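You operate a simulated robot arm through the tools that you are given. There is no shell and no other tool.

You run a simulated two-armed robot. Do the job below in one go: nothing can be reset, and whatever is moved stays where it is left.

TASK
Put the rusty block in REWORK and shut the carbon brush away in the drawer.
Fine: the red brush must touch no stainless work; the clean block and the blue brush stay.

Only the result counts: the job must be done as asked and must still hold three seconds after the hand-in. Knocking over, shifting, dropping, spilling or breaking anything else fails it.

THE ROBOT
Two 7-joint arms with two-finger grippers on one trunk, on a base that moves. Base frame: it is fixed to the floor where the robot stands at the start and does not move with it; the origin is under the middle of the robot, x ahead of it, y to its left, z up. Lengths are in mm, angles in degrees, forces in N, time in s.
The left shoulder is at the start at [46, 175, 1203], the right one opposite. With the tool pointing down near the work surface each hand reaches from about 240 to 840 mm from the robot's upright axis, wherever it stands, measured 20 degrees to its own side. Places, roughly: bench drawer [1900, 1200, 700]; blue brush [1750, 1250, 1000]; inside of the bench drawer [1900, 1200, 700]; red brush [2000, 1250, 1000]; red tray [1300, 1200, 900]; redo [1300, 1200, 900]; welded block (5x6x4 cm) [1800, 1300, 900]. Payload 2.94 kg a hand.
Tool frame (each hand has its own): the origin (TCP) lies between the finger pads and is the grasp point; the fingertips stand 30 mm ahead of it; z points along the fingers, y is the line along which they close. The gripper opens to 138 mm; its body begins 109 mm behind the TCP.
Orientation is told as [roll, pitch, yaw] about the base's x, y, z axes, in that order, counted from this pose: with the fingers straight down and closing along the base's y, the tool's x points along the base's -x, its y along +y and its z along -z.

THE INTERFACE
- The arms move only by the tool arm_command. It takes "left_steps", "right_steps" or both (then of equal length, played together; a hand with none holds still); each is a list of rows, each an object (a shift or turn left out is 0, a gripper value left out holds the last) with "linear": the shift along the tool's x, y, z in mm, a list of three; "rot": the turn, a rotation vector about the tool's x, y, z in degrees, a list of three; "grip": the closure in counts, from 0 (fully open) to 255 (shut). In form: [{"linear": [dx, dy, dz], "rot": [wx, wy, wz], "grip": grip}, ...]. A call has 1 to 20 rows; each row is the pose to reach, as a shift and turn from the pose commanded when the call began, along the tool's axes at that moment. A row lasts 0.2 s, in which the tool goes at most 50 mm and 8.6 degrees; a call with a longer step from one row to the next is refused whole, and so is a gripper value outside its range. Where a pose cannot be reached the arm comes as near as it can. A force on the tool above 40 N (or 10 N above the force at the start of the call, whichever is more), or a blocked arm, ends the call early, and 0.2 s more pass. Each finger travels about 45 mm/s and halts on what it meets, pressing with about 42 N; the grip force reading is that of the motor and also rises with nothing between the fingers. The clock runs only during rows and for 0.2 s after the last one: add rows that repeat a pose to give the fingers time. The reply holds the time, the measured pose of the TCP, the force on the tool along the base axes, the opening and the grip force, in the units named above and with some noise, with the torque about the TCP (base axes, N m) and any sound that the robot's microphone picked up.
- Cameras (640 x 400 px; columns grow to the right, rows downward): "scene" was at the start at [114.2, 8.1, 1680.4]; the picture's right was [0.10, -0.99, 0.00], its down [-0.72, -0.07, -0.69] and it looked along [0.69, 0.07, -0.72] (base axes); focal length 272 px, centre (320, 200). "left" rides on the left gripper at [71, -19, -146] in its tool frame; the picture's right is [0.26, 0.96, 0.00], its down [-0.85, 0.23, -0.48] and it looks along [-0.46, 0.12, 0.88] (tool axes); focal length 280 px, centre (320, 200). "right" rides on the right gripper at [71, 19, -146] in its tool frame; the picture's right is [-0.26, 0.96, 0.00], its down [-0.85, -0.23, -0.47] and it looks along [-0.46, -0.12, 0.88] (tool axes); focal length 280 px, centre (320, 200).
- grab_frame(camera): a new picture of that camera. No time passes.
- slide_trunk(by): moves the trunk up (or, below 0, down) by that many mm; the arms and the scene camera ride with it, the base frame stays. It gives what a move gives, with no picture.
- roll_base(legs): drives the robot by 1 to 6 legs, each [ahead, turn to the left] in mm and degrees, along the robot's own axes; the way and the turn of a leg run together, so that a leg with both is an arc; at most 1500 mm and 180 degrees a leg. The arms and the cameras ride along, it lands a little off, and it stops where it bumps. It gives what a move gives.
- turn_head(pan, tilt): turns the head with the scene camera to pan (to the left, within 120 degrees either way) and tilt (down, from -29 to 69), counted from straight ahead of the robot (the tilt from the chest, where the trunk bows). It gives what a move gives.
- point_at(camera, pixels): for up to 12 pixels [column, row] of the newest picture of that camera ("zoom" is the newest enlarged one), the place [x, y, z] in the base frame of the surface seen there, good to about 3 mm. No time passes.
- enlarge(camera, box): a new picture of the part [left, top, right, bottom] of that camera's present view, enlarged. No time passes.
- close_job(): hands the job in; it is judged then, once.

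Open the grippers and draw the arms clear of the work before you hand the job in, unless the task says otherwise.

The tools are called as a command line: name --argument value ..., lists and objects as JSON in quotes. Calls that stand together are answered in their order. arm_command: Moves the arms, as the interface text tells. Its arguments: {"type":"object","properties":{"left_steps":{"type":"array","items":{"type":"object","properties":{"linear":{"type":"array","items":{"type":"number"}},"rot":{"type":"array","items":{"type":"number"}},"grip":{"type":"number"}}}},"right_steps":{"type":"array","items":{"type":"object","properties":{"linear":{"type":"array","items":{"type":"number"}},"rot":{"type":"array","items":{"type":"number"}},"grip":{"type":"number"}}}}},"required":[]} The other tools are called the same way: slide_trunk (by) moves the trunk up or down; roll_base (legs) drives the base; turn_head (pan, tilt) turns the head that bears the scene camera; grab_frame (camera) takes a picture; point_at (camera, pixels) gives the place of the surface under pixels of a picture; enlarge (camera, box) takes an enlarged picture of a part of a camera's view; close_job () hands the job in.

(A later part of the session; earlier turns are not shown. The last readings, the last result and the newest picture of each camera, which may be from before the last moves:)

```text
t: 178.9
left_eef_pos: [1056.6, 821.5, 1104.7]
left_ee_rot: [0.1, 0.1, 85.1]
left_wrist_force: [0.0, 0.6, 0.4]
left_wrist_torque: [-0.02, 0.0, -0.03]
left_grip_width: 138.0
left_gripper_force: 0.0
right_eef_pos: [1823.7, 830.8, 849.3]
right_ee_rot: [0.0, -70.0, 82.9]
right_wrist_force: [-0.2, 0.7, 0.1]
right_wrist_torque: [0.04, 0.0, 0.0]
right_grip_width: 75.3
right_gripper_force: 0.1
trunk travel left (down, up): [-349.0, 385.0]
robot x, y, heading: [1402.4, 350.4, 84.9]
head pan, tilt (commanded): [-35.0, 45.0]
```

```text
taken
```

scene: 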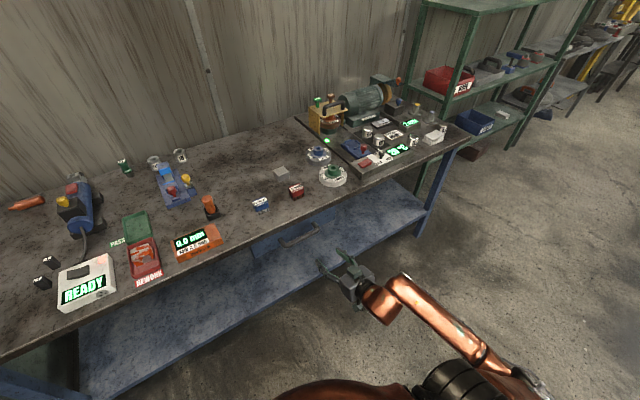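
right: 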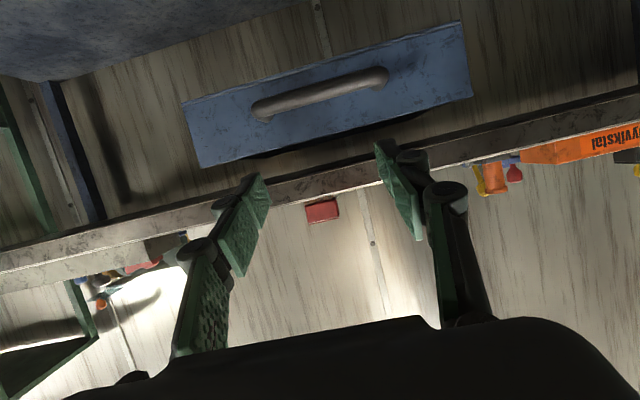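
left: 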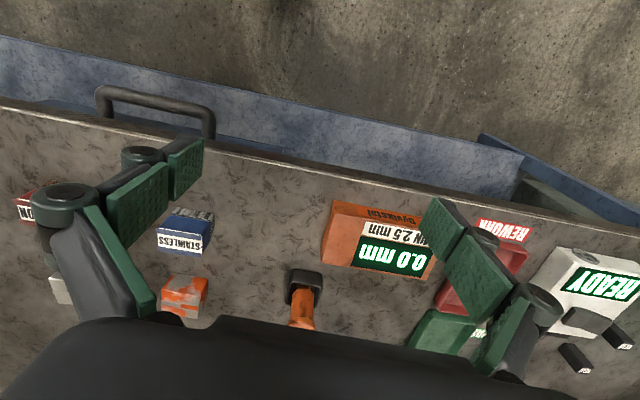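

The tilt worked and the hand camera sees the drawer face and handle (upside down). I measure face edges and handle bar from this view.

point_at --camera "right" --pixels '[[185, 108], [460, 28], [203, 162], [468, 98], [320, 97], [320, 90], [270, 108], [375, 80], [320, 75], [330, 140], [320, 175], [400, 160]]'

enlarge --camera "right" --box '[170, 10, 490, 200]'

```text
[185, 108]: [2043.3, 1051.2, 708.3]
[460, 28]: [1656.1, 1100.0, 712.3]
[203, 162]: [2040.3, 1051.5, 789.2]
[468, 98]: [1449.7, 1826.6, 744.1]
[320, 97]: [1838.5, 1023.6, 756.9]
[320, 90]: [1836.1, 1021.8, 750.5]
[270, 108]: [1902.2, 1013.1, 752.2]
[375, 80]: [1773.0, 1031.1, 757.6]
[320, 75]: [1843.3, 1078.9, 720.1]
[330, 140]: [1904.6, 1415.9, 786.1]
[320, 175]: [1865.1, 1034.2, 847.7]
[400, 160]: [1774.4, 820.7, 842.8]
```

```text
2.00 times, centred on (330, 105) of right
```

zoom: 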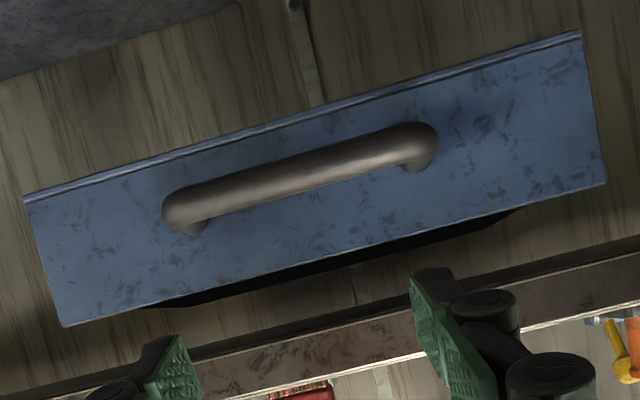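

I pin down the bar's height from points across it in the zoom.

point_at --camera "zoom" --pixels '[[300, 158], [300, 165], [300, 172], [300, 180], [300, 188], [300, 194], [300, 200], [300, 206], [240, 190], [360, 160], [300, 262], [300, 275]]'

```text
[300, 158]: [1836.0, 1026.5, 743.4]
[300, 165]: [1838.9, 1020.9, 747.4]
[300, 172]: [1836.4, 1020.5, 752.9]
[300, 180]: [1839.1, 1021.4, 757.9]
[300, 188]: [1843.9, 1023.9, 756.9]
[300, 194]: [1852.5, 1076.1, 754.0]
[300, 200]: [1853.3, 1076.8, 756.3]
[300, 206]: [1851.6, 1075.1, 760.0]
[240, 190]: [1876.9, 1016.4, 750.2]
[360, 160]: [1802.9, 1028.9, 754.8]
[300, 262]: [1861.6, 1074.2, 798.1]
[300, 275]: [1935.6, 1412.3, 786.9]
```

Bar centre ≈(1838, 1029.5, 751), Ø18; drawer face z 710–798. Now I roll the hand 90° about its own axis so the fingers close vertically on the bar.

arm_command --right_steps '[{"rot": [0, 0, 3]}, {"rot": [0, 0, 9]}, {"rot": [0, 0, 16]}, {"rot": [0, 0, 24]}, {"rot": [0, 0, 32]}, {"rot": [0, 0, 40]}, {"rot": [0, 0, 48]}, {"rot": [0, 0, 56]}, {"rot": [0, 0, 64]}, {"rot": [0, 0, 72]}, {"rot": [0, 0, 79]}, {"rot": [0, 0, 85]}, {"rot": [0, 0, 89]}, {"rot": [0, 0, 90]}, {"rot": [0, 0, 90]}]'

grab_frame --camera "right"

grab_frame --camera "scene"

```text
t: 182.1
left_eef_pos: [1054.9, 821.6, 1105.0]
left_ee_rot: [0.1, 0.2, 85.1]
left_wrist_force: [-0.6, -0.8, -1.2]
left_wrist_torque: [-0.01, 0.01, 0.0]
left_grip_width: 137.9
left_gripper_force: 0.1
right_eef_pos: [1821.3, 831.4, 849.2]
right_ee_rot: [69.9, 0.0, -7.2]
right_wrist_force: [0.2, -0.1, 0.1]
right_wrist_torque: [0.0, 0.01, 0.03]
right_grip_width: 75.3
right_gripper_force: 0.1
trunk travel left (down, up): [-349.0, 385.0]
robot x, y, heading: [1403.8, 352.1, 84.9]
head pan, tilt (commanded): [-35.0, 45.0]
```

```text
taken
```

right: 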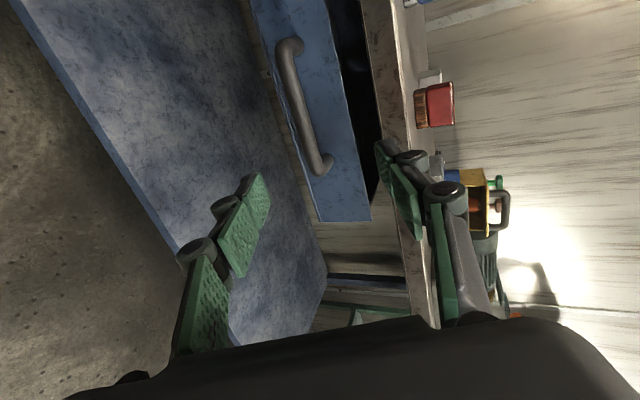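

```text
taken
```

scene: 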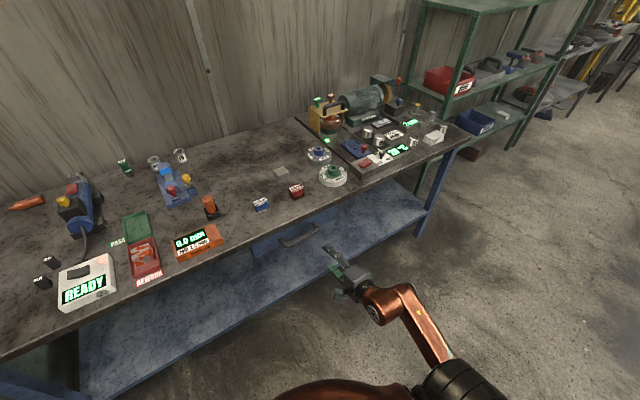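

The roll worked (orientation [69.9, 0, -7.2]). I narrow the fingers to ~55 mm and advance to a standoff about 85 mm short of the bar, aligned with its axis.

arm_command --right_steps '[{"linear": [2, -5, 5], "grip": 153}, {"linear": [4, -11, 15], "grip": 153}, {"linear": [6, -17, 32], "grip": 153}, {"linear": [8.2, -22, 54], "grip": 153}, {"linear": [8.2, -24, 78], "grip": 153}, {"linear": [8.2, -24, 100], "grip": 153}, {"linear": [8.2, -24, 118], "grip": 153}, {"linear": [8.2, -24, 130], "grip": 153}, {"linear": [8.2, -24, 132], "grip": 153}, {"linear": [8.2, -24, 132], "grip": 153}]'

grab_frame --camera "right"

enlarge --camera "scene" --box '[240, 180, 400, 300]'

```text
t: 184.3
left_eef_pos: [1057.1, 821.0, 1103.7]
left_ee_rot: [0.0, 0.1, 85.2]
left_wrist_force: [0.9, 0.0, 0.2]
left_wrist_torque: [0.0, 0.0, 0.02]
left_grip_width: 138.0
left_gripper_force: 0.1
right_eef_pos: [1827.7, 948.9, 779.9]
right_ee_rot: [70.0, -0.1, -7.2]
right_wrist_force: [-0.5, 0.3, -0.4]
right_wrist_torque: [0.03, 0.0, -0.05]
right_grip_width: 55.0
right_gripper_force: 0.1
trunk travel left (down, up): [-349.0, 385.0]
robot x, y, heading: [1398.3, 351.3, 84.8]
head pan, tilt (commanded): [-35.0, 45.0]
```

```text
taken
```

right: 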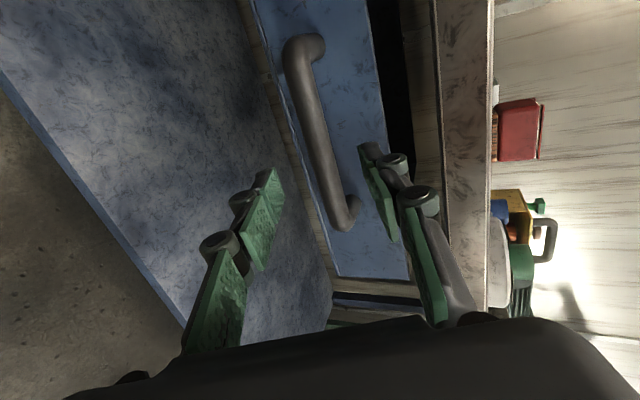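

```text
3.33 times, centred on (320, 240) of scene
```

zoom: 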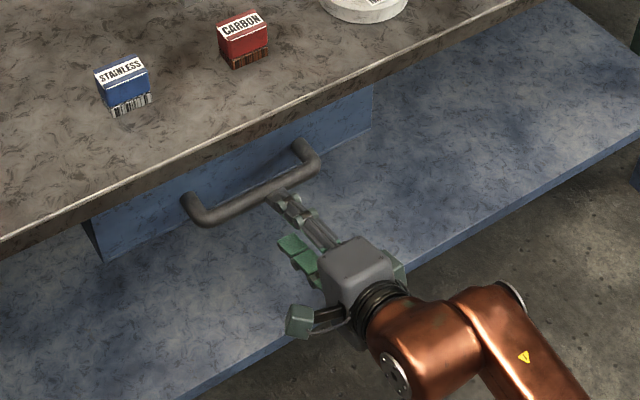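

TCP (1828, 949, 780); the bar passes through the expected point (≈(322,149)), so it is centred between the fingers. I advance the last 83 mm slowly.

arm_command --right_steps '[{"linear": [0, 0.3, 6]}, {"linear": [0, 0.7, 18]}, {"linear": [0, 0.7, 32]}, {"linear": [0, 0.7, 46]}, {"linear": [0, 0.7, 60]}, {"linear": [0, 0.7, 72]}, {"linear": [0, 0.7, 80]}, {"linear": [0, 0.7, 83]}, {"linear": [0, 0.7, 83]}]'

grab_frame --camera "right"

enlarge --camera "scene" --box '[240, 180, 400, 300]'

```text
t: 186.3
left_eef_pos: [1054.9, 821.7, 1104.5]
left_ee_rot: [0.1, 0.1, 85.2]
left_wrist_force: [-1.3, -0.6, -0.5]
left_wrist_torque: [-0.02, -0.01, -0.01]
left_grip_width: 138.2
left_gripper_force: 0.1
right_eef_pos: [1837.2, 1026.4, 755.7]
right_ee_rot: [69.9, -0.1, -7.2]
right_wrist_force: [0.6, -0.1, -0.1]
right_wrist_torque: [-0.01, -0.02, -0.06]
right_grip_width: 55.2
right_gripper_force: 0.1
trunk travel left (down, up): [-349.0, 385.0]
robot x, y, heading: [1401.4, 347.5, 84.8]
head pan, tilt (commanded): [-35.0, 45.0]
```

```text
taken
```

right: 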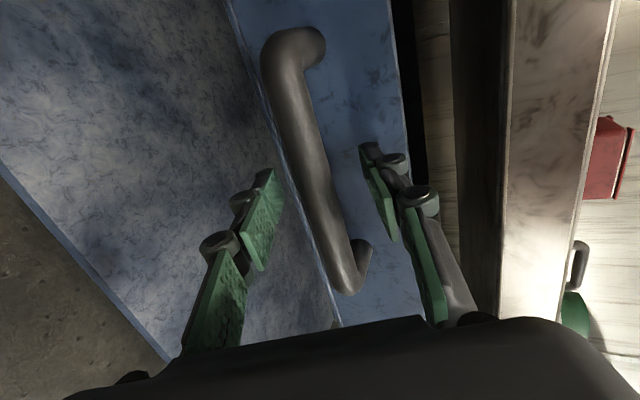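

```text
3.33 times, centred on (320, 240) of scene
```

zoom: 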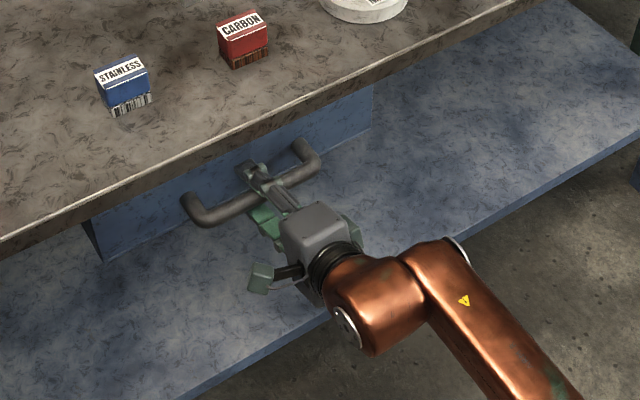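

The bar is between the fingers. I close the gripper on it.

arm_command --right_steps '[{"linear": [0, -1.5, 1], "grip": 190}, {"linear": [0, -3, 2], "grip": 210}, {"linear": [0, -3, 2], "grip": 255}, {"linear": [0, -3, 2], "grip": 255}, {"linear": [0, -3, 2], "grip": 255}, {"linear": [0, -3, 2], "grip": 255}, {"linear": [0, -3, 2], "grip": 255}]'

grab_frame --camera "right"

```text
t: 187.9
left_eef_pos: [1055.4, 820.5, 1105.6]
left_ee_rot: [0.1, 0.1, 85.2]
left_wrist_force: [0.3, 0.2, -0.3]
left_wrist_torque: [-0.03, -0.01, 0.01]
left_grip_width: 138.1
left_gripper_force: 0.0
right_eef_pos: [1837.2, 1025.5, 752.3]
right_ee_rot: [70.0, 0.1, -7.1]
right_wrist_force: [2.3, 0.8, 7.4]
right_wrist_torque: [0.02, -0.1, 0.13]
right_grip_width: 20.5
right_gripper_force: 44.4
trunk travel left (down, up): [-349.0, 385.0]
robot x, y, heading: [1402.6, 351.3, 85.0]
head pan, tilt (commanded): [-35.0, 45.0]
```

```text
taken
```

right: 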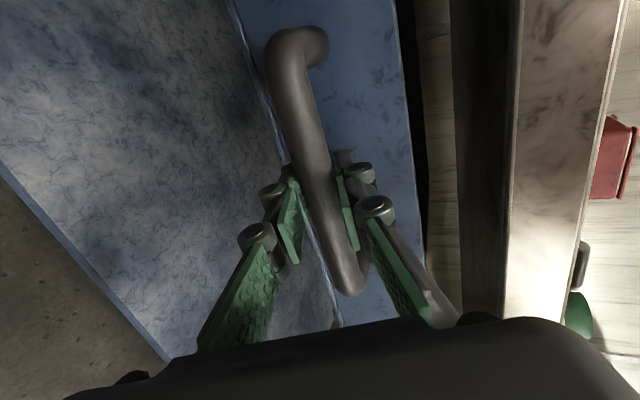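

The bar is gripped (20.5 mm, 44 N). I pull the drawer out slowly along its axis, first 100 mm.

arm_command --right_steps '[{"linear": [0, -1.4, -3.8]}, {"linear": [0, -4.1, -11.3]}, {"linear": [0, -8.6, -23.5]}, {"linear": [0, -13.8, -37.6]}, {"linear": [0, -18.9, -51.6]}, {"linear": [0, -24.1, -65.7]}, {"linear": [0, -28.5, -78]}, {"linear": [0, -32.3, -88.3]}, {"linear": [0, -34.4, -94]}, {"linear": [0, -34.4, -94]}]'

grab_frame --camera "scene"

```text
t: 190.1
left_eef_pos: [1056.0, 819.9, 1105.3]
left_ee_rot: [0.0, 0.1, 85.2]
left_wrist_force: [-0.9, -0.3, 0.2]
left_wrist_torque: [0.02, -0.03, -0.03]
left_grip_width: 138.1
left_gripper_force: 0.1
right_eef_pos: [1824.2, 926.8, 751.2]
right_ee_rot: [70.2, 0.1, -7.3]
right_wrist_force: [0.1, -0.1, 14.4]
right_wrist_torque: [0.08, -0.19, 0.07]
right_grip_width: 20.2
right_gripper_force: 45.1
trunk travel left (down, up): [-349.0, 385.0]
robot x, y, heading: [1403.6, 349.9, 85.0]
head pan, tilt (commanded): [-35.0, 45.0]
```

```text
taken
```

scene: 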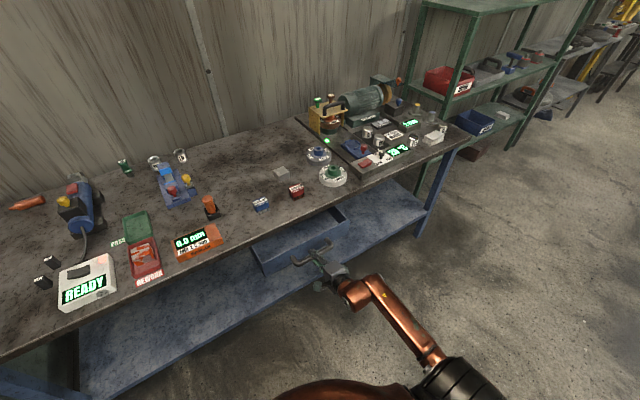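

The drawer slides freely (front now ~100 mm out). I pull another 95 mm, easing the hand up 2 mm to relieve the small vertical load.

arm_command --right_steps '[{"linear": [0, 0, -3.8]}, {"linear": [0, -2.1, -11.3]}, {"linear": [0, -6.6, -23.5]}, {"linear": [0, -11.8, -37.6]}, {"linear": [0, -16.9, -51.6]}, {"linear": [0, -22.1, -65.7]}, {"linear": [0, -26.5, -78]}, {"linear": [0, -29.7, -86.5]}, {"linear": [0, -30.7, -89.2]}, {"linear": [0, -30.7, -89.2]}]'

grab_frame --camera "scene"

enlarge --camera "scene" --box '[220, 190, 400, 310]'

```text
t: 192.3
left_eef_pos: [1054.8, 820.7, 1104.5]
left_ee_rot: [-0.1, 0.1, 85.3]
left_wrist_force: [0.2, -0.1, -0.7]
left_wrist_torque: [0.01, 0.02, 0.02]
left_grip_width: 137.8
left_gripper_force: 0.0
right_eef_pos: [1812.3, 834.1, 751.9]
right_ee_rot: [69.9, 0.0, -7.2]
right_wrist_force: [0.1, 0.2, 3.5]
right_wrist_torque: [0.02, -0.16, -0.02]
right_grip_width: 20.5
right_gripper_force: 45.5
trunk travel left (down, up): [-349.0, 385.0]
robot x, y, heading: [1402.8, 349.7, 84.7]
head pan, tilt (commanded): [-35.0, 45.0]
```

```text
taken
```

scene: 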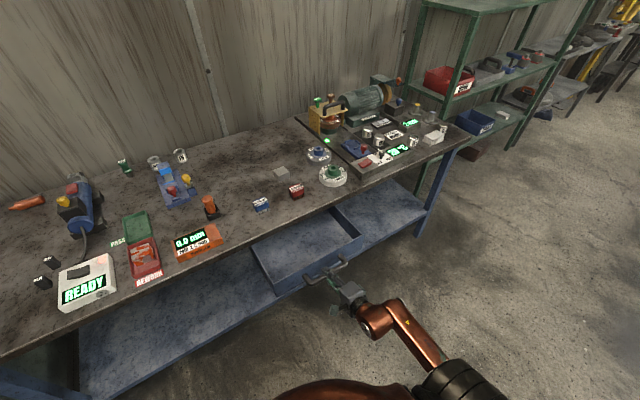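

```text
3.33 times, centred on (310, 250) of scene
```

zoom: 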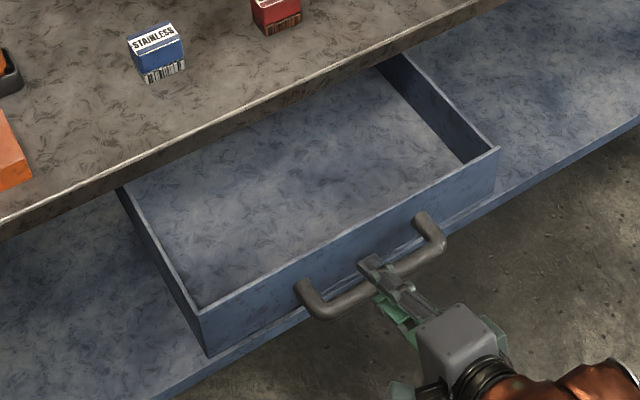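

The drawer is open ~192 mm and empty. I measure its floor, front wall and side walls.

point_at --camera "zoom" --pixels '[[300, 200], [200, 280], [420, 150], [205, 305], [490, 150], [350, 235], [350, 220], [320, 250], [200, 315], [130, 190], [250, 150], [340, 160]]'

```text
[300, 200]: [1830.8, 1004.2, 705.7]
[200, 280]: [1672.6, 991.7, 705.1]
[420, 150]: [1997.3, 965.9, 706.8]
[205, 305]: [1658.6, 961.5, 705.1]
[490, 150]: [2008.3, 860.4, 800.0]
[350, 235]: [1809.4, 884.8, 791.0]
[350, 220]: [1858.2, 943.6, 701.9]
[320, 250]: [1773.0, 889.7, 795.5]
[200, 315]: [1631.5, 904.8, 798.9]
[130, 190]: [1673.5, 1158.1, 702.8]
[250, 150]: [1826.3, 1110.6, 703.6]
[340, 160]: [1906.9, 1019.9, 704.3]
```

Floor z≈704, front wall at y≈885 (top z≈799), so there is ~150 mm of open space in front of the bench edge. I open the fingers and back the hand straight off the bar.

arm_command --right_steps '[{"grip": 200}, {"grip": 170}, {"grip": 150}, {"grip": 150}, {"grip": 150}, {"linear": [0, 0, -5], "grip": 150}, {"linear": [0, 0, -15], "grip": 150}, {"linear": [0, 0, -30], "grip": 150}, {"linear": [0, 0, -50], "grip": 150}, {"linear": [0, 0, -70], "grip": 150}, {"linear": [0, 0, -88], "grip": 150}, {"linear": [0, 0, -98], "grip": 150}, {"linear": [0, 0, -100], "grip": 150}, {"linear": [0, 0, -100], "grip": 150}]'

grab_frame --camera "scene"

```text
t: 195.3
left_eef_pos: [1055.4, 822.3, 1105.0]
left_ee_rot: [0.1, 0.1, 85.1]
left_wrist_force: [-0.7, -0.1, 0.2]
left_wrist_torque: [-0.03, 0.0, -0.01]
left_grip_width: 138.0
left_gripper_force: 0.0
right_eef_pos: [1800.9, 739.4, 787.0]
right_ee_rot: [70.0, 0.0, -7.2]
right_wrist_force: [0.6, 0.0, -0.7]
right_wrist_torque: [0.0, 0.02, -0.01]
right_grip_width: 56.9
right_gripper_force: 0.0
trunk travel left (down, up): [-349.0, 385.0]
robot x, y, heading: [1403.6, 350.6, 84.8]
head pan, tilt (commanded): [-35.0, 45.0]
```

```text
taken
```

scene: 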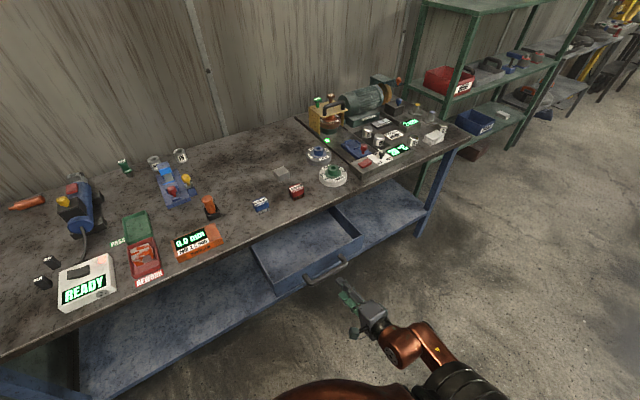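

The drawer stays open. I roll the hand back by 90° and then bring it upright (fingers down) while rising, in two calls.

arm_command --right_steps '[{"rot": [0, 0, -3]}, {"rot": [0, 0, -9]}, {"rot": [0, 0, -16]}, {"rot": [0, 0, -24]}, {"rot": [0, 0, -32]}, {"rot": [0, 0, -40]}, {"rot": [0, 0, -48]}, {"rot": [0, 0, -56]}, {"rot": [0, 0, -64]}, {"rot": [0, 0, -72]}, {"rot": [0, 0, -79]}, {"rot": [0, 0, -85]}, {"rot": [0, 0, -89]}, {"rot": [0, 0, -90]}, {"rot": [0, 0, -90]}]'

arm_command --right_steps '[{"linear": [-6, 0, -2], "rot": [0, 1, 0]}, {"linear": [-20, 0, -7], "rot": [0, 4, 0]}, {"linear": [-38, 0, -14], "rot": [0, 9, 0]}, {"linear": [-57, 0, -21], "rot": [0, 15, 0]}, {"linear": [-76, 0, -28], "rot": [0, 21, 0]}, {"linear": [-95, 0, -35], "rot": [0, 27, 0]}, {"linear": [-114, 0, -42], "rot": [0, 33, 0]}, {"linear": [-133, 0, -48], "rot": [0, 39, 0]}, {"linear": [-152, 0, -55], "rot": [0, 45, 0]}, {"linear": [-171, 0, -62], "rot": [0, 51, 0]}, {"linear": [-190, 0, -69], "rot": [0, 57, 0]}, {"linear": [-208, 0, -76], "rot": [0, 63, 0]}, {"linear": [-225, 0, -82], "rot": [0, 67, 0]}, {"linear": [-235, 0, -85.5], "rot": [0, 70, 0]}, {"linear": [-235, 0, -85.5], "rot": [0, 70, 0]}]'

grab_frame --camera "scene"

```text
t: 198.5
left_eef_pos: [1055.4, 821.6, 1104.3]
left_ee_rot: [0.1, 0.1, 85.2]
left_wrist_force: [0.3, -0.1, -0.1]
left_wrist_torque: [-0.04, 0.01, 0.03]
left_grip_width: 138.0
left_gripper_force: 0.1
right_eef_pos: [1801.4, 740.5, 785.9]
right_ee_rot: [0.0, -69.9, 82.9]
right_wrist_force: [0.6, 0.0, 0.9]
right_wrist_torque: [0.02, 0.0, 0.0]
right_grip_width: 57.0
right_gripper_force: 0.0
trunk travel left (down, up): [-349.0, 385.0]
robot x, y, heading: [1402.8, 350.3, 85.0]
head pan, tilt (commanded): [-35.0, 45.0]
```

```text
t: 201.7
left_eef_pos: [1055.7, 821.4, 1104.3]
left_ee_rot: [0.1, 0.1, 85.2]
left_wrist_force: [0.7, -0.5, 0.5]
left_wrist_torque: [0.04, -0.03, 0.02]
left_grip_width: 138.0
left_gripper_force: 0.0
right_eef_pos: [1802.0, 739.2, 1037.8]
right_ee_rot: [0.0, 0.1, 82.8]
right_wrist_force: [-0.2, -1.5, -0.1]
right_wrist_torque: [0.01, -0.02, 0.0]
right_grip_width: 57.0
right_gripper_force: 0.2
trunk travel left (down, up): [-349.0, 385.0]
robot x, y, heading: [1401.9, 349.1, 84.9]
head pan, tilt (commanded): [-35.0, 45.0]
```

```text
taken
```

scene: 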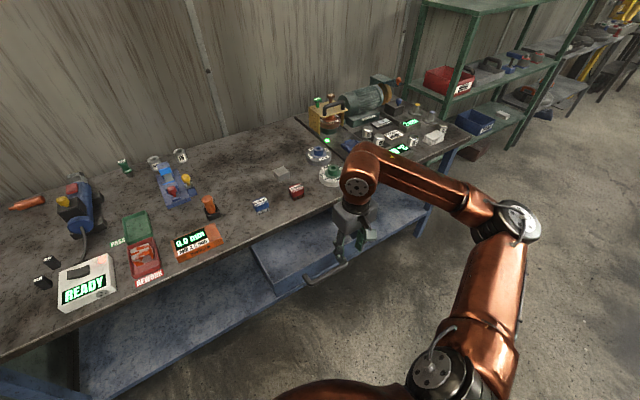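

The hand is upright at (1802, 739, 1038) and the drawer stayed put. I drive 150 mm forward (to ≈(1417, 500), still ~590 mm from the bench edge) so the right hand reaches the carbon brush.

roll_base --legs '[[150, 0]]'

grab_frame --camera "scene"

grab_frame --camera "right"

```text
t: 203.1
left_eef_pos: [1070.9, 975.3, 1103.9]
left_ee_rot: [0.2, 0.2, 85.2]
left_wrist_force: [0.1, 1.1, -0.8]
left_wrist_torque: [-0.08, 0.01, 0.03]
left_grip_width: 138.2
left_gripper_force: 0.1
right_eef_pos: [1815.6, 892.3, 1036.3]
right_ee_rot: [0.0, 0.3, 82.7]
right_wrist_force: [0.3, 0.1, -0.3]
right_wrist_torque: [-0.06, 0.03, -0.03]
right_grip_width: 57.0
right_gripper_force: 0.1
trunk travel left (down, up): [-349.0, 385.0]
robot x, y, heading: [1415.9, 503.3, 84.7]
head pan, tilt (commanded): [-35.0, 45.0]
```

```text
taken
```

scene: 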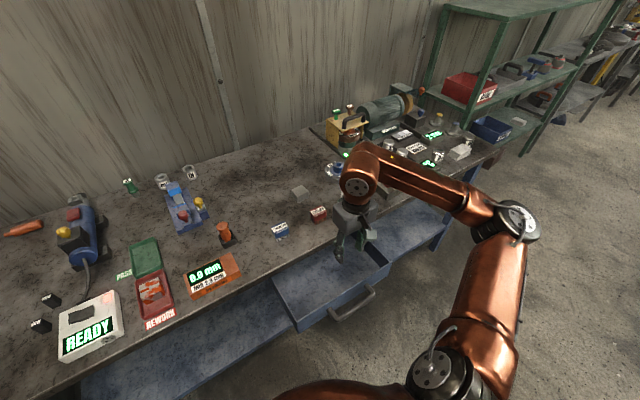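

```text
taken
```

right: 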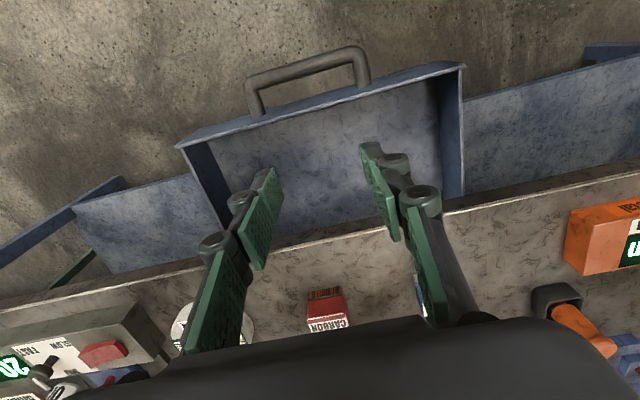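

No rocking; robot at (1416, 503). I move the right hand to above the carbon brush (≈(1897, 1127, 1045)) and open the fingers to ~85 mm.

arm_command --right_steps '[{"linear": [-5, -1, -5], "grip": 98}, {"linear": [-18, -4, -8], "grip": 98}, {"linear": [-40, -8, -10], "grip": 98}, {"linear": [-65, -13, -10], "grip": 98}, {"linear": [-91, -19, -10], "grip": 98}, {"linear": [-117, -24, -10], "grip": 98}, {"linear": [-143, -30, -10], "grip": 98}, {"linear": [-169, -35, -10], "grip": 98}, {"linear": [-195, -40, -10], "grip": 98}, {"linear": [-218, -45, -10], "grip": 98}, {"linear": [-235, -49, -10], "grip": 98}, {"linear": [-243, -50.5, -10], "grip": 98}, {"linear": [-243, -50.5, -10], "grip": 98}]'

grab_frame --camera "right"

```text
t: 205.9
left_eef_pos: [1068.9, 972.6, 1104.9]
left_ee_rot: [0.1, 0.2, 85.3]
left_wrist_force: [0.1, -0.4, 0.4]
left_wrist_torque: [0.03, -0.02, 0.0]
left_grip_width: 138.0
left_gripper_force: 0.1
right_eef_pos: [1893.9, 1127.0, 1043.6]
right_ee_rot: [0.0, 0.1, 82.8]
right_wrist_force: [-0.3, 0.2, -0.3]
right_wrist_torque: [0.04, 0.02, 0.04]
right_grip_width: 85.2
right_gripper_force: 0.1
trunk travel left (down, up): [-349.0, 385.0]
robot x, y, heading: [1417.5, 504.8, 85.0]
head pan, tilt (commanded): [-35.0, 45.0]
```

```text
taken
```

right: 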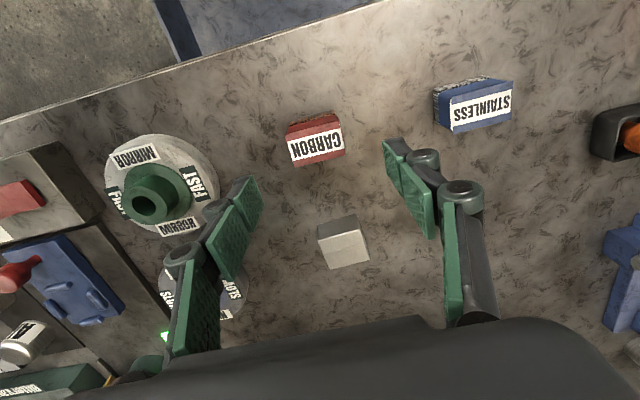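

The hand is above the brush (seen at (316,140)). I measure its corners in an enlarged view.

enlarge --camera "right" --box '[265, 90, 365, 190]'

```text
4.00 times, centred on (315, 140) of right
```

zoom: 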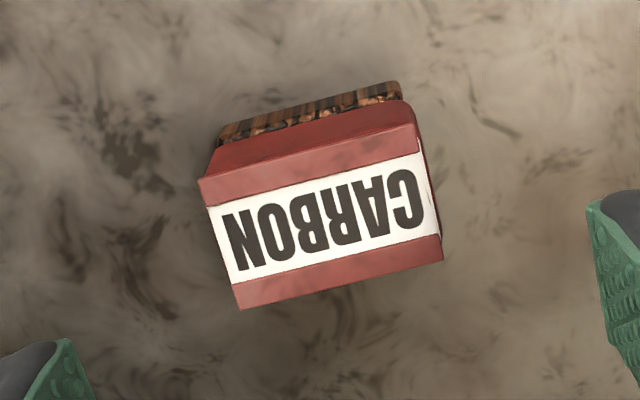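

point_at --camera "zoom" --pixels '[[205, 185], [416, 130], [243, 302], [438, 255], [320, 215], [220, 145], [395, 95], [300, 160], [430, 200], [300, 110], [230, 250], [340, 280]]'

```text
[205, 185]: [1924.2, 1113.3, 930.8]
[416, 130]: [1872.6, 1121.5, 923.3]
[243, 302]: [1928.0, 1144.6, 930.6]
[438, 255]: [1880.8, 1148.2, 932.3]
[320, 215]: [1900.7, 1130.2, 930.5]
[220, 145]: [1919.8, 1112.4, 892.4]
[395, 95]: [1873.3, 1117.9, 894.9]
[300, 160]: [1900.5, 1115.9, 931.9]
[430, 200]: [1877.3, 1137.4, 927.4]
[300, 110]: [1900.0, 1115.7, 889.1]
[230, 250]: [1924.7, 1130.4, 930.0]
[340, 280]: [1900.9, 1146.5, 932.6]
```

Brush top centre ≈(1901, 1131), z 931, ~50 mm wide along the bench, aligned with the hand. I centre and lower to TCP z≈922.

arm_command --right_steps '[{"linear": [-2, -3, 5]}, {"linear": [-4, -6, 20]}, {"linear": [-4.9, -7, 42]}, {"linear": [-4.9, -7, 65]}, {"linear": [-4.9, -7, 86]}, {"linear": [-4.9, -7, 103]}, {"linear": [-4.9, -7, 115]}, {"linear": [-4.9, -7, 121]}, {"linear": [-4.9, -7, 121.6]}, {"linear": [-4.9, -7, 121.6]}]'

grab_frame --camera "right"

```text
t: 208.1
left_eef_pos: [1069.6, 972.6, 1105.2]
left_ee_rot: [0.1, 0.1, 85.2]
left_wrist_force: [0.2, 0.3, 0.7]
left_wrist_torque: [0.0, 0.04, -0.01]
left_grip_width: 137.7
left_gripper_force: 0.1
right_eef_pos: [1904.1, 1129.4, 923.3]
right_ee_rot: [0.0, 0.0, 82.8]
right_wrist_force: [-1.0, -0.9, 0.1]
right_wrist_torque: [-0.02, 0.01, -0.03]
right_grip_width: 85.0
right_gripper_force: 0.0
trunk travel left (down, up): [-349.0, 385.0]
robot x, y, heading: [1416.1, 505.9, 84.8]
head pan, tilt (commanded): [-35.0, 45.0]
```

```text
taken
```

right: 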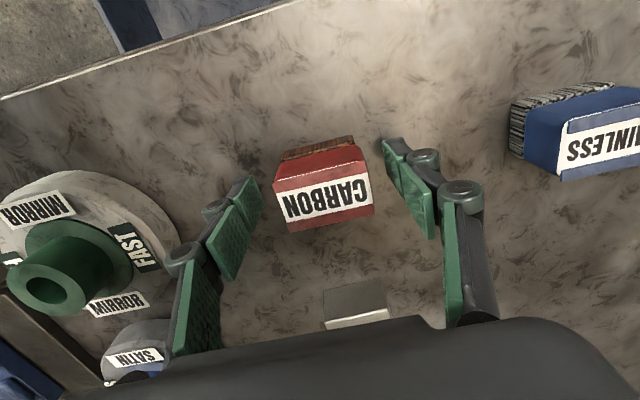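

The brush is centred between the pads (label ≈(323,195)). I close the gripper.

arm_command --right_steps '[{"grip": 255}, {"grip": 255}, {"grip": 255}, {"grip": 255}, {"grip": 255}, {"grip": 255}]'

arm_command --right_steps '[{"linear": [0, 0, -4]}, {"linear": [0, 0, -14]}, {"linear": [0, 0, -30]}, {"linear": [0, 0, -48]}, {"linear": [0, 0, -66]}, {"linear": [0, 0, -80]}, {"linear": [0, 0, -85]}, {"linear": [0, 0, -85]}]'

grab_frame --camera "right"

grab_frame --camera "scene"

```text
t: 209.5
left_eef_pos: [1068.9, 973.5, 1104.2]
left_ee_rot: [0.1, 0.2, 85.2]
left_wrist_force: [0.4, 0.6, -0.2]
left_wrist_torque: [0.0, -0.01, -0.03]
left_grip_width: 138.1
left_gripper_force: 0.0
right_eef_pos: [1901.9, 1130.1, 924.1]
right_ee_rot: [0.0, 0.1, 82.9]
right_wrist_force: [-0.8, 0.0, 1.0]
right_wrist_torque: [-0.04, 0.07, 0.02]
right_grip_width: 52.9
right_gripper_force: 42.4
trunk travel left (down, up): [-349.0, 385.0]
robot x, y, heading: [1415.7, 504.8, 85.1]
head pan, tilt (commanded): [-35.0, 45.0]
```

```text
t: 211.3
left_eef_pos: [1070.3, 972.8, 1104.4]
left_ee_rot: [0.1, 0.2, 85.3]
left_wrist_force: [-0.3, -0.1, 0.0]
left_wrist_torque: [0.01, 0.04, 0.03]
left_grip_width: 137.9
left_gripper_force: 0.0
right_eef_pos: [1903.5, 1128.6, 1009.3]
right_ee_rot: [0.0, 0.0, 82.8]
right_wrist_force: [0.5, -0.1, -1.4]
right_wrist_torque: [0.0, 0.03, 0.01]
right_grip_width: 52.6
right_gripper_force: 42.2
trunk travel left (down, up): [-349.0, 385.0]
robot x, y, heading: [1415.2, 503.3, 85.0]
head pan, tilt (commanded): [-35.0, 45.0]
```

```text
taken
```

right: 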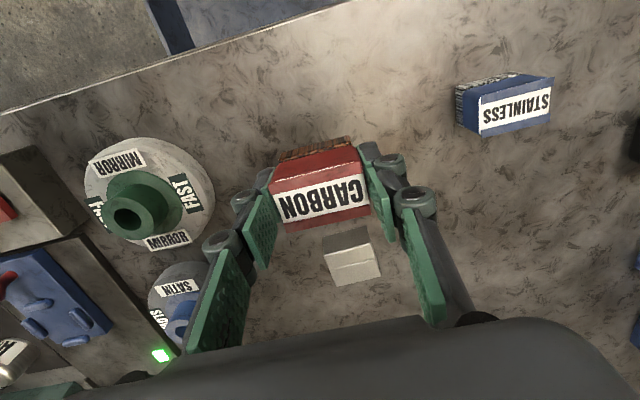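

```text
taken
```

scene: 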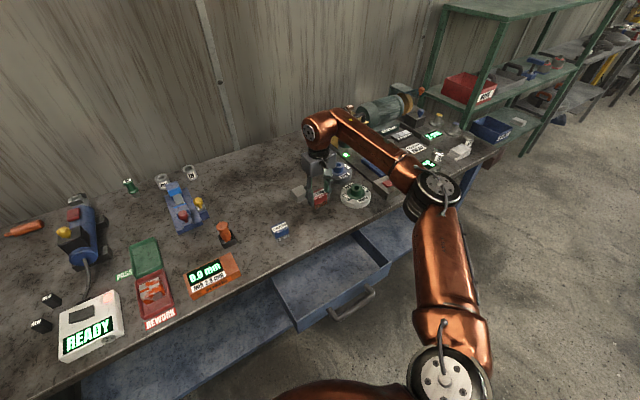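

The brush is held (52.6 mm, ~1.4 N). I move it back over the open drawer to (1835, 960) at the same height.

arm_command --right_steps '[{"linear": [6, 2, -2]}, {"linear": [20, 5, -5]}, {"linear": [40, 11, -6]}, {"linear": [63, 17, -6]}, {"linear": [87, 24, -6]}, {"linear": [111, 30, -6]}, {"linear": [134, 36, -6]}, {"linear": [154, 42, -6]}, {"linear": [169, 46, -6]}, {"linear": [176, 47.5, -6]}, {"linear": [176, 47.5, -6]}]'

grab_frame --camera "right"

grab_frame --camera "scene"

```text
t: 213.7
left_eef_pos: [1069.0, 972.2, 1104.7]
left_ee_rot: [0.1, 0.1, 85.2]
left_wrist_force: [0.0, 0.1, 0.0]
left_wrist_torque: [0.0, 0.01, -0.03]
left_grip_width: 137.8
left_gripper_force: 0.0
right_eef_pos: [1832.2, 961.8, 1015.8]
right_ee_rot: [0.0, 0.1, 82.8]
right_wrist_force: [0.3, -0.3, -0.9]
right_wrist_torque: [0.03, -0.01, -0.04]
right_grip_width: 53.1
right_gripper_force: 42.0
trunk travel left (down, up): [-349.0, 385.0]
robot x, y, heading: [1412.3, 503.8, 84.7]
head pan, tilt (commanded): [-35.0, 45.0]
```

```text
taken
```

right: 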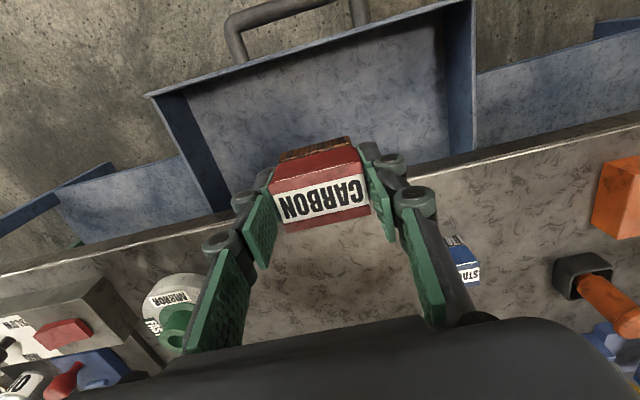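

```text
taken
```

scene: 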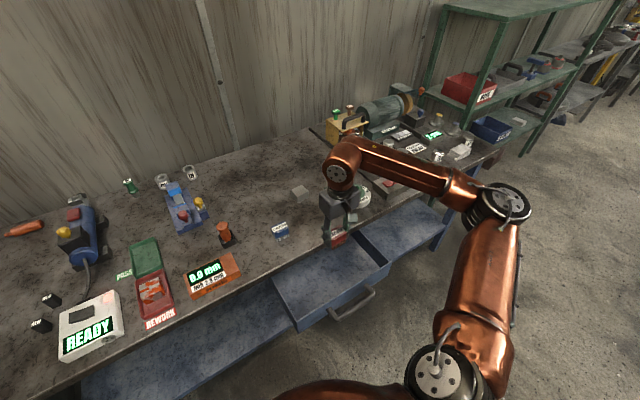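

The brush is over the drawer opening at (1832, 962). I shift 8 mm away from the bench edge and lower to z≈860, then check clearance.

arm_command --right_steps '[{"linear": [3, 0, 6]}, {"linear": [6, 0, 20]}, {"linear": [8, 0, 42]}, {"linear": [8, 0, 66]}, {"linear": [8, 0, 90]}, {"linear": [8, 0, 113]}, {"linear": [8, 0, 134]}, {"linear": [8, 0, 148]}, {"linear": [8, 0, 155]}, {"linear": [8, 0, 156]}, {"linear": [8, 0, 156]}]'

grab_frame --camera "right"

enlarge --camera "scene" --box '[260, 180, 420, 330]'

```text
t: 216.1
left_eef_pos: [1068.9, 974.0, 1104.1]
left_ee_rot: [0.1, 0.0, 85.3]
left_wrist_force: [-1.1, 0.2, 0.0]
left_wrist_torque: [0.0, 0.0, -0.04]
left_grip_width: 138.4
left_gripper_force: 0.1
right_eef_pos: [1833.0, 952.5, 858.3]
right_ee_rot: [0.0, 0.2, 82.7]
right_wrist_force: [0.2, 0.5, -0.7]
right_wrist_torque: [-0.03, 0.01, -0.01]
right_grip_width: 52.8
right_gripper_force: 42.1
trunk travel left (down, up): [-349.0, 385.0]
robot x, y, heading: [1416.0, 503.2, 84.8]
head pan, tilt (commanded): [-35.0, 45.0]
```

```text
taken
```

right: 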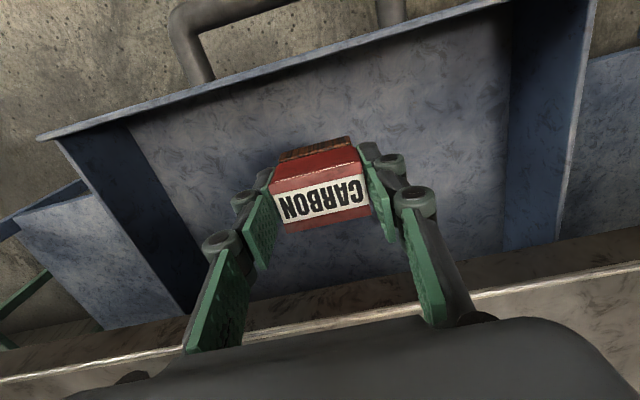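

```text
2.67 times, centred on (340, 255) of scene
```

zoom: 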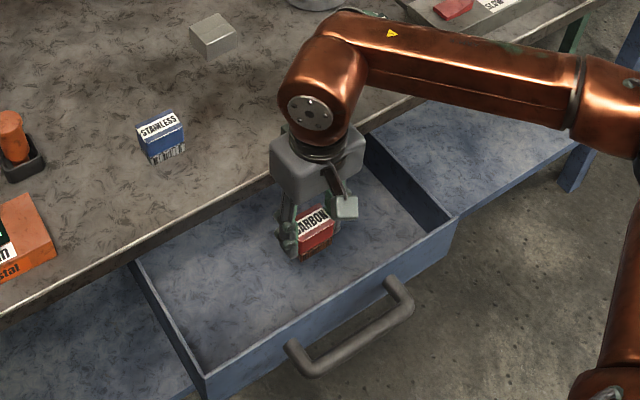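

The brush is inside the drawer outline, well off the bench edge. I measure the palm's outer points versus the bench edge before lowering it below bench level.

point_at --camera "zoom" --pixels '[[275, 165], [283, 140], [300, 198], [355, 150], [362, 170], [290, 165], [320, 185], [272, 180], [250, 190], [265, 175]]'

```text
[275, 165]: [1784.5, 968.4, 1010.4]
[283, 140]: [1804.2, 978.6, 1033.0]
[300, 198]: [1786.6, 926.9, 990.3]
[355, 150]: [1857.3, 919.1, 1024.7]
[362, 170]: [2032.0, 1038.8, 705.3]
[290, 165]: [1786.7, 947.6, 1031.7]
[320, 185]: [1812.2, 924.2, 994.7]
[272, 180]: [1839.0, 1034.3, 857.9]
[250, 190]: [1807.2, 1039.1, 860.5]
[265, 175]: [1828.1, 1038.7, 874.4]
```

The palm reaches only y≈982, over 50 mm short of the bench edge (1038). I lower to z≈751 so the brush just about touches the drawer floor.

arm_command --right_steps '[{"linear": [0, 0, 6]}, {"linear": [0, 0, 20]}, {"linear": [0, 0, 38]}, {"linear": [0, 0, 58]}, {"linear": [0, 0, 76]}, {"linear": [0, 0, 91]}, {"linear": [0, 0, 101]}, {"linear": [0, 0, 106]}, {"linear": [0, 0, 107.5]}, {"linear": [0, 0, 107.5]}]'

enlarge --camera "scene" --box '[260, 180, 420, 330]'

grab_frame --camera "right"

```text
t: 218.3
left_eef_pos: [1069.1, 972.9, 1103.6]
left_ee_rot: [0.1, 0.1, 85.2]
left_wrist_force: [0.0, 0.2, -0.4]
left_wrist_torque: [-0.04, -0.01, -0.03]
left_grip_width: 138.1
left_gripper_force: 0.0
right_eef_pos: [1834.6, 952.3, 754.0]
right_ee_rot: [0.1, 0.1, 82.8]
right_wrist_force: [-0.2, -0.3, -1.6]
right_wrist_torque: [0.0, 0.02, 0.02]
right_grip_width: 52.9
right_gripper_force: 41.8
trunk travel left (down, up): [-349.0, 385.0]
robot x, y, heading: [1421.6, 502.2, 85.0]
head pan, tilt (commanded): [-35.0, 45.0]
```

```text
2.67 times, centred on (340, 255) of scene
```

zoom: 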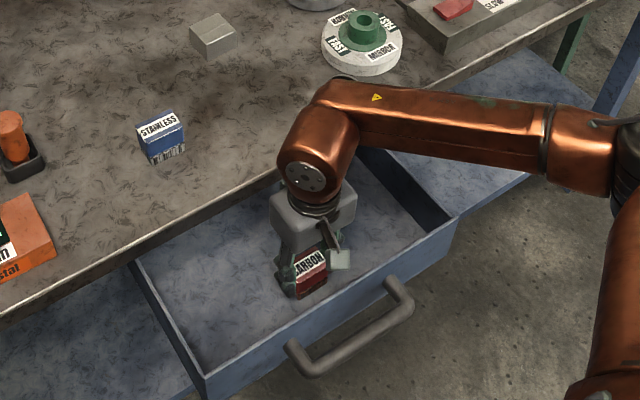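

```text
taken
```

right: 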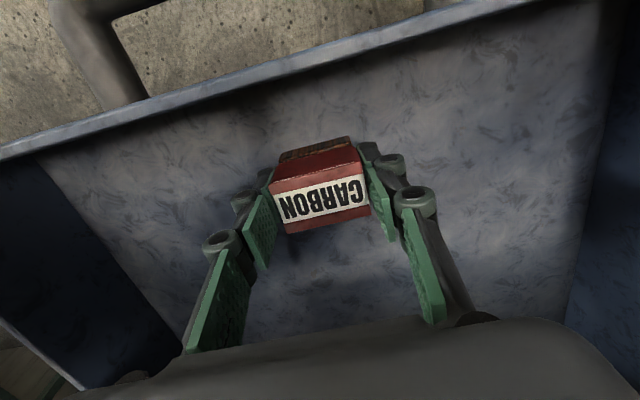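

The brush bottom should be ~5 mm above the floor (TCP z=754). I lower 4 mm more, then open the fingers and rise.

arm_command --right_steps '[{"linear": [0, 0, 2]}, {"linear": [0, 0, 4]}, {"linear": [0, 0, 4]}, {"linear": [0, 0, 4], "grip": 140}, {"linear": [0, 0, 4], "grip": 120}, {"linear": [0, 0, 4], "grip": 105}, {"linear": [0, 0, 4], "grip": 105}, {"linear": [0, 0, 4], "grip": 105}]'

arm_command --right_steps '[{"linear": [0, 0, -5]}, {"linear": [0, 0, -16]}, {"linear": [0, 0, -35]}, {"linear": [0, 0, -60]}, {"linear": [0, 0, -88]}, {"linear": [0, 0, -118]}, {"linear": [0, 0, -148]}, {"linear": [0, 0, -178]}, {"linear": [0, 0, -208]}, {"linear": [0, 0, -235]}, {"linear": [0, 0, -255]}, {"linear": [0, 0, -265]}, {"linear": [0, 0, -265]}]'

grab_frame --camera "right"

grab_frame --camera "scene"

```text
t: 220.1
left_eef_pos: [1069.7, 973.0, 1104.6]
left_ee_rot: [0.0, 0.0, 85.2]
left_wrist_force: [-0.2, -0.3, 0.5]
left_wrist_torque: [-0.02, -0.01, 0.01]
left_grip_width: 138.2
left_gripper_force: 0.1
right_eef_pos: [1833.7, 952.6, 749.2]
right_ee_rot: [-0.1, 0.1, 82.8]
right_wrist_force: [-0.1, 0.5, -0.1]
right_wrist_torque: [0.02, -0.02, 0.0]
right_grip_width: 81.2
right_gripper_force: 0.0
trunk travel left (down, up): [-349.0, 385.0]
robot x, y, heading: [1414.6, 506.8, 85.0]
head pan, tilt (commanded): [-35.0, 45.0]
```

```text
t: 222.9
left_eef_pos: [1069.0, 973.9, 1104.2]
left_ee_rot: [0.1, 0.2, 85.2]
left_wrist_force: [0.3, -0.1, 0.6]
left_wrist_torque: [-0.03, 0.01, -0.04]
left_grip_width: 138.2
left_gripper_force: 0.0
right_eef_pos: [1834.5, 952.0, 1014.5]
right_ee_rot: [0.1, 0.1, 82.8]
right_wrist_force: [-0.2, -0.1, 0.6]
right_wrist_torque: [-0.02, -0.01, 0.02]
right_grip_width: 81.2
right_gripper_force: 0.0
trunk travel left (down, up): [-349.0, 385.0]
robot x, y, heading: [1418.5, 502.6, 84.9]
head pan, tilt (commanded): [-35.0, 45.0]
```

```text
taken
```

right: 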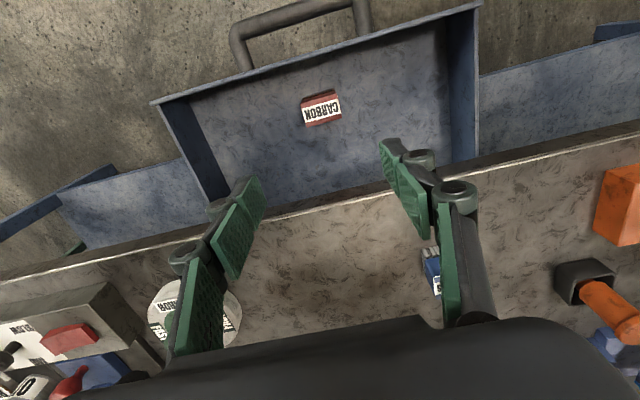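

```text
taken
```

scene: 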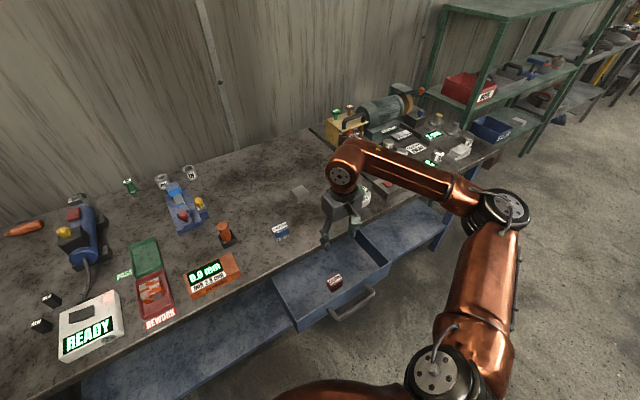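

The carbon brush lies flat on the drawer floor. To shut the drawer I return to the proven stance: reverse 150 mm, then set the hand at (1802, 739, 1038).

roll_base --legs '[[-150, 0]]'

turn_head --pan -35 --tilt 45

grab_frame --camera "scene"

```text
t: 224.2
left_eef_pos: [1054.5, 820.6, 1104.5]
left_ee_rot: [0.1, 0.1, 85.2]
left_wrist_force: [-0.1, -0.3, 0.1]
left_wrist_torque: [0.06, 0.01, -0.01]
left_grip_width: 137.9
left_gripper_force: 0.0
right_eef_pos: [1820.0, 800.9, 1015.6]
right_ee_rot: [0.0, 0.0, 82.9]
right_wrist_force: [-0.5, -1.1, 0.3]
right_wrist_torque: [0.07, -0.01, 0.0]
right_grip_width: 81.0
right_gripper_force: 0.0
trunk travel left (down, up): [-349.0, 385.0]
robot x, y, heading: [1404.1, 353.3, 85.1]
head pan, tilt (commanded): [-35.0, 45.0]
```

```text
t: 224.8
left_eef_pos: [1055.4, 820.4, 1105.2]
left_ee_rot: [0.0, 0.1, 85.3]
left_wrist_force: [-0.2, 0.4, 1.0]
left_wrist_torque: [0.02, 0.04, 0.04]
left_grip_width: 137.9
left_gripper_force: 0.0
right_eef_pos: [1818.1, 801.2, 1014.5]
right_ee_rot: [-0.1, 0.1, 83.0]
right_wrist_force: [-0.2, -0.7, -0.4]
right_wrist_torque: [0.01, 0.04, 0.02]
right_grip_width: 81.0
right_gripper_force: 0.0
trunk travel left (down, up): [-349.0, 385.0]
robot x, y, heading: [1407.0, 352.5, 84.9]
head pan, tilt (commanded): [-35.0, 45.0]
```

```text
taken
```

scene: 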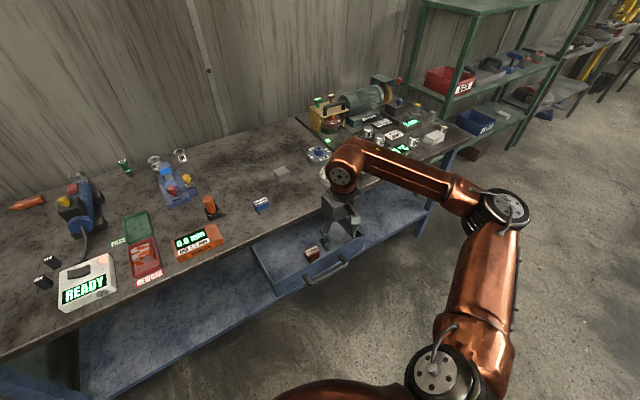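

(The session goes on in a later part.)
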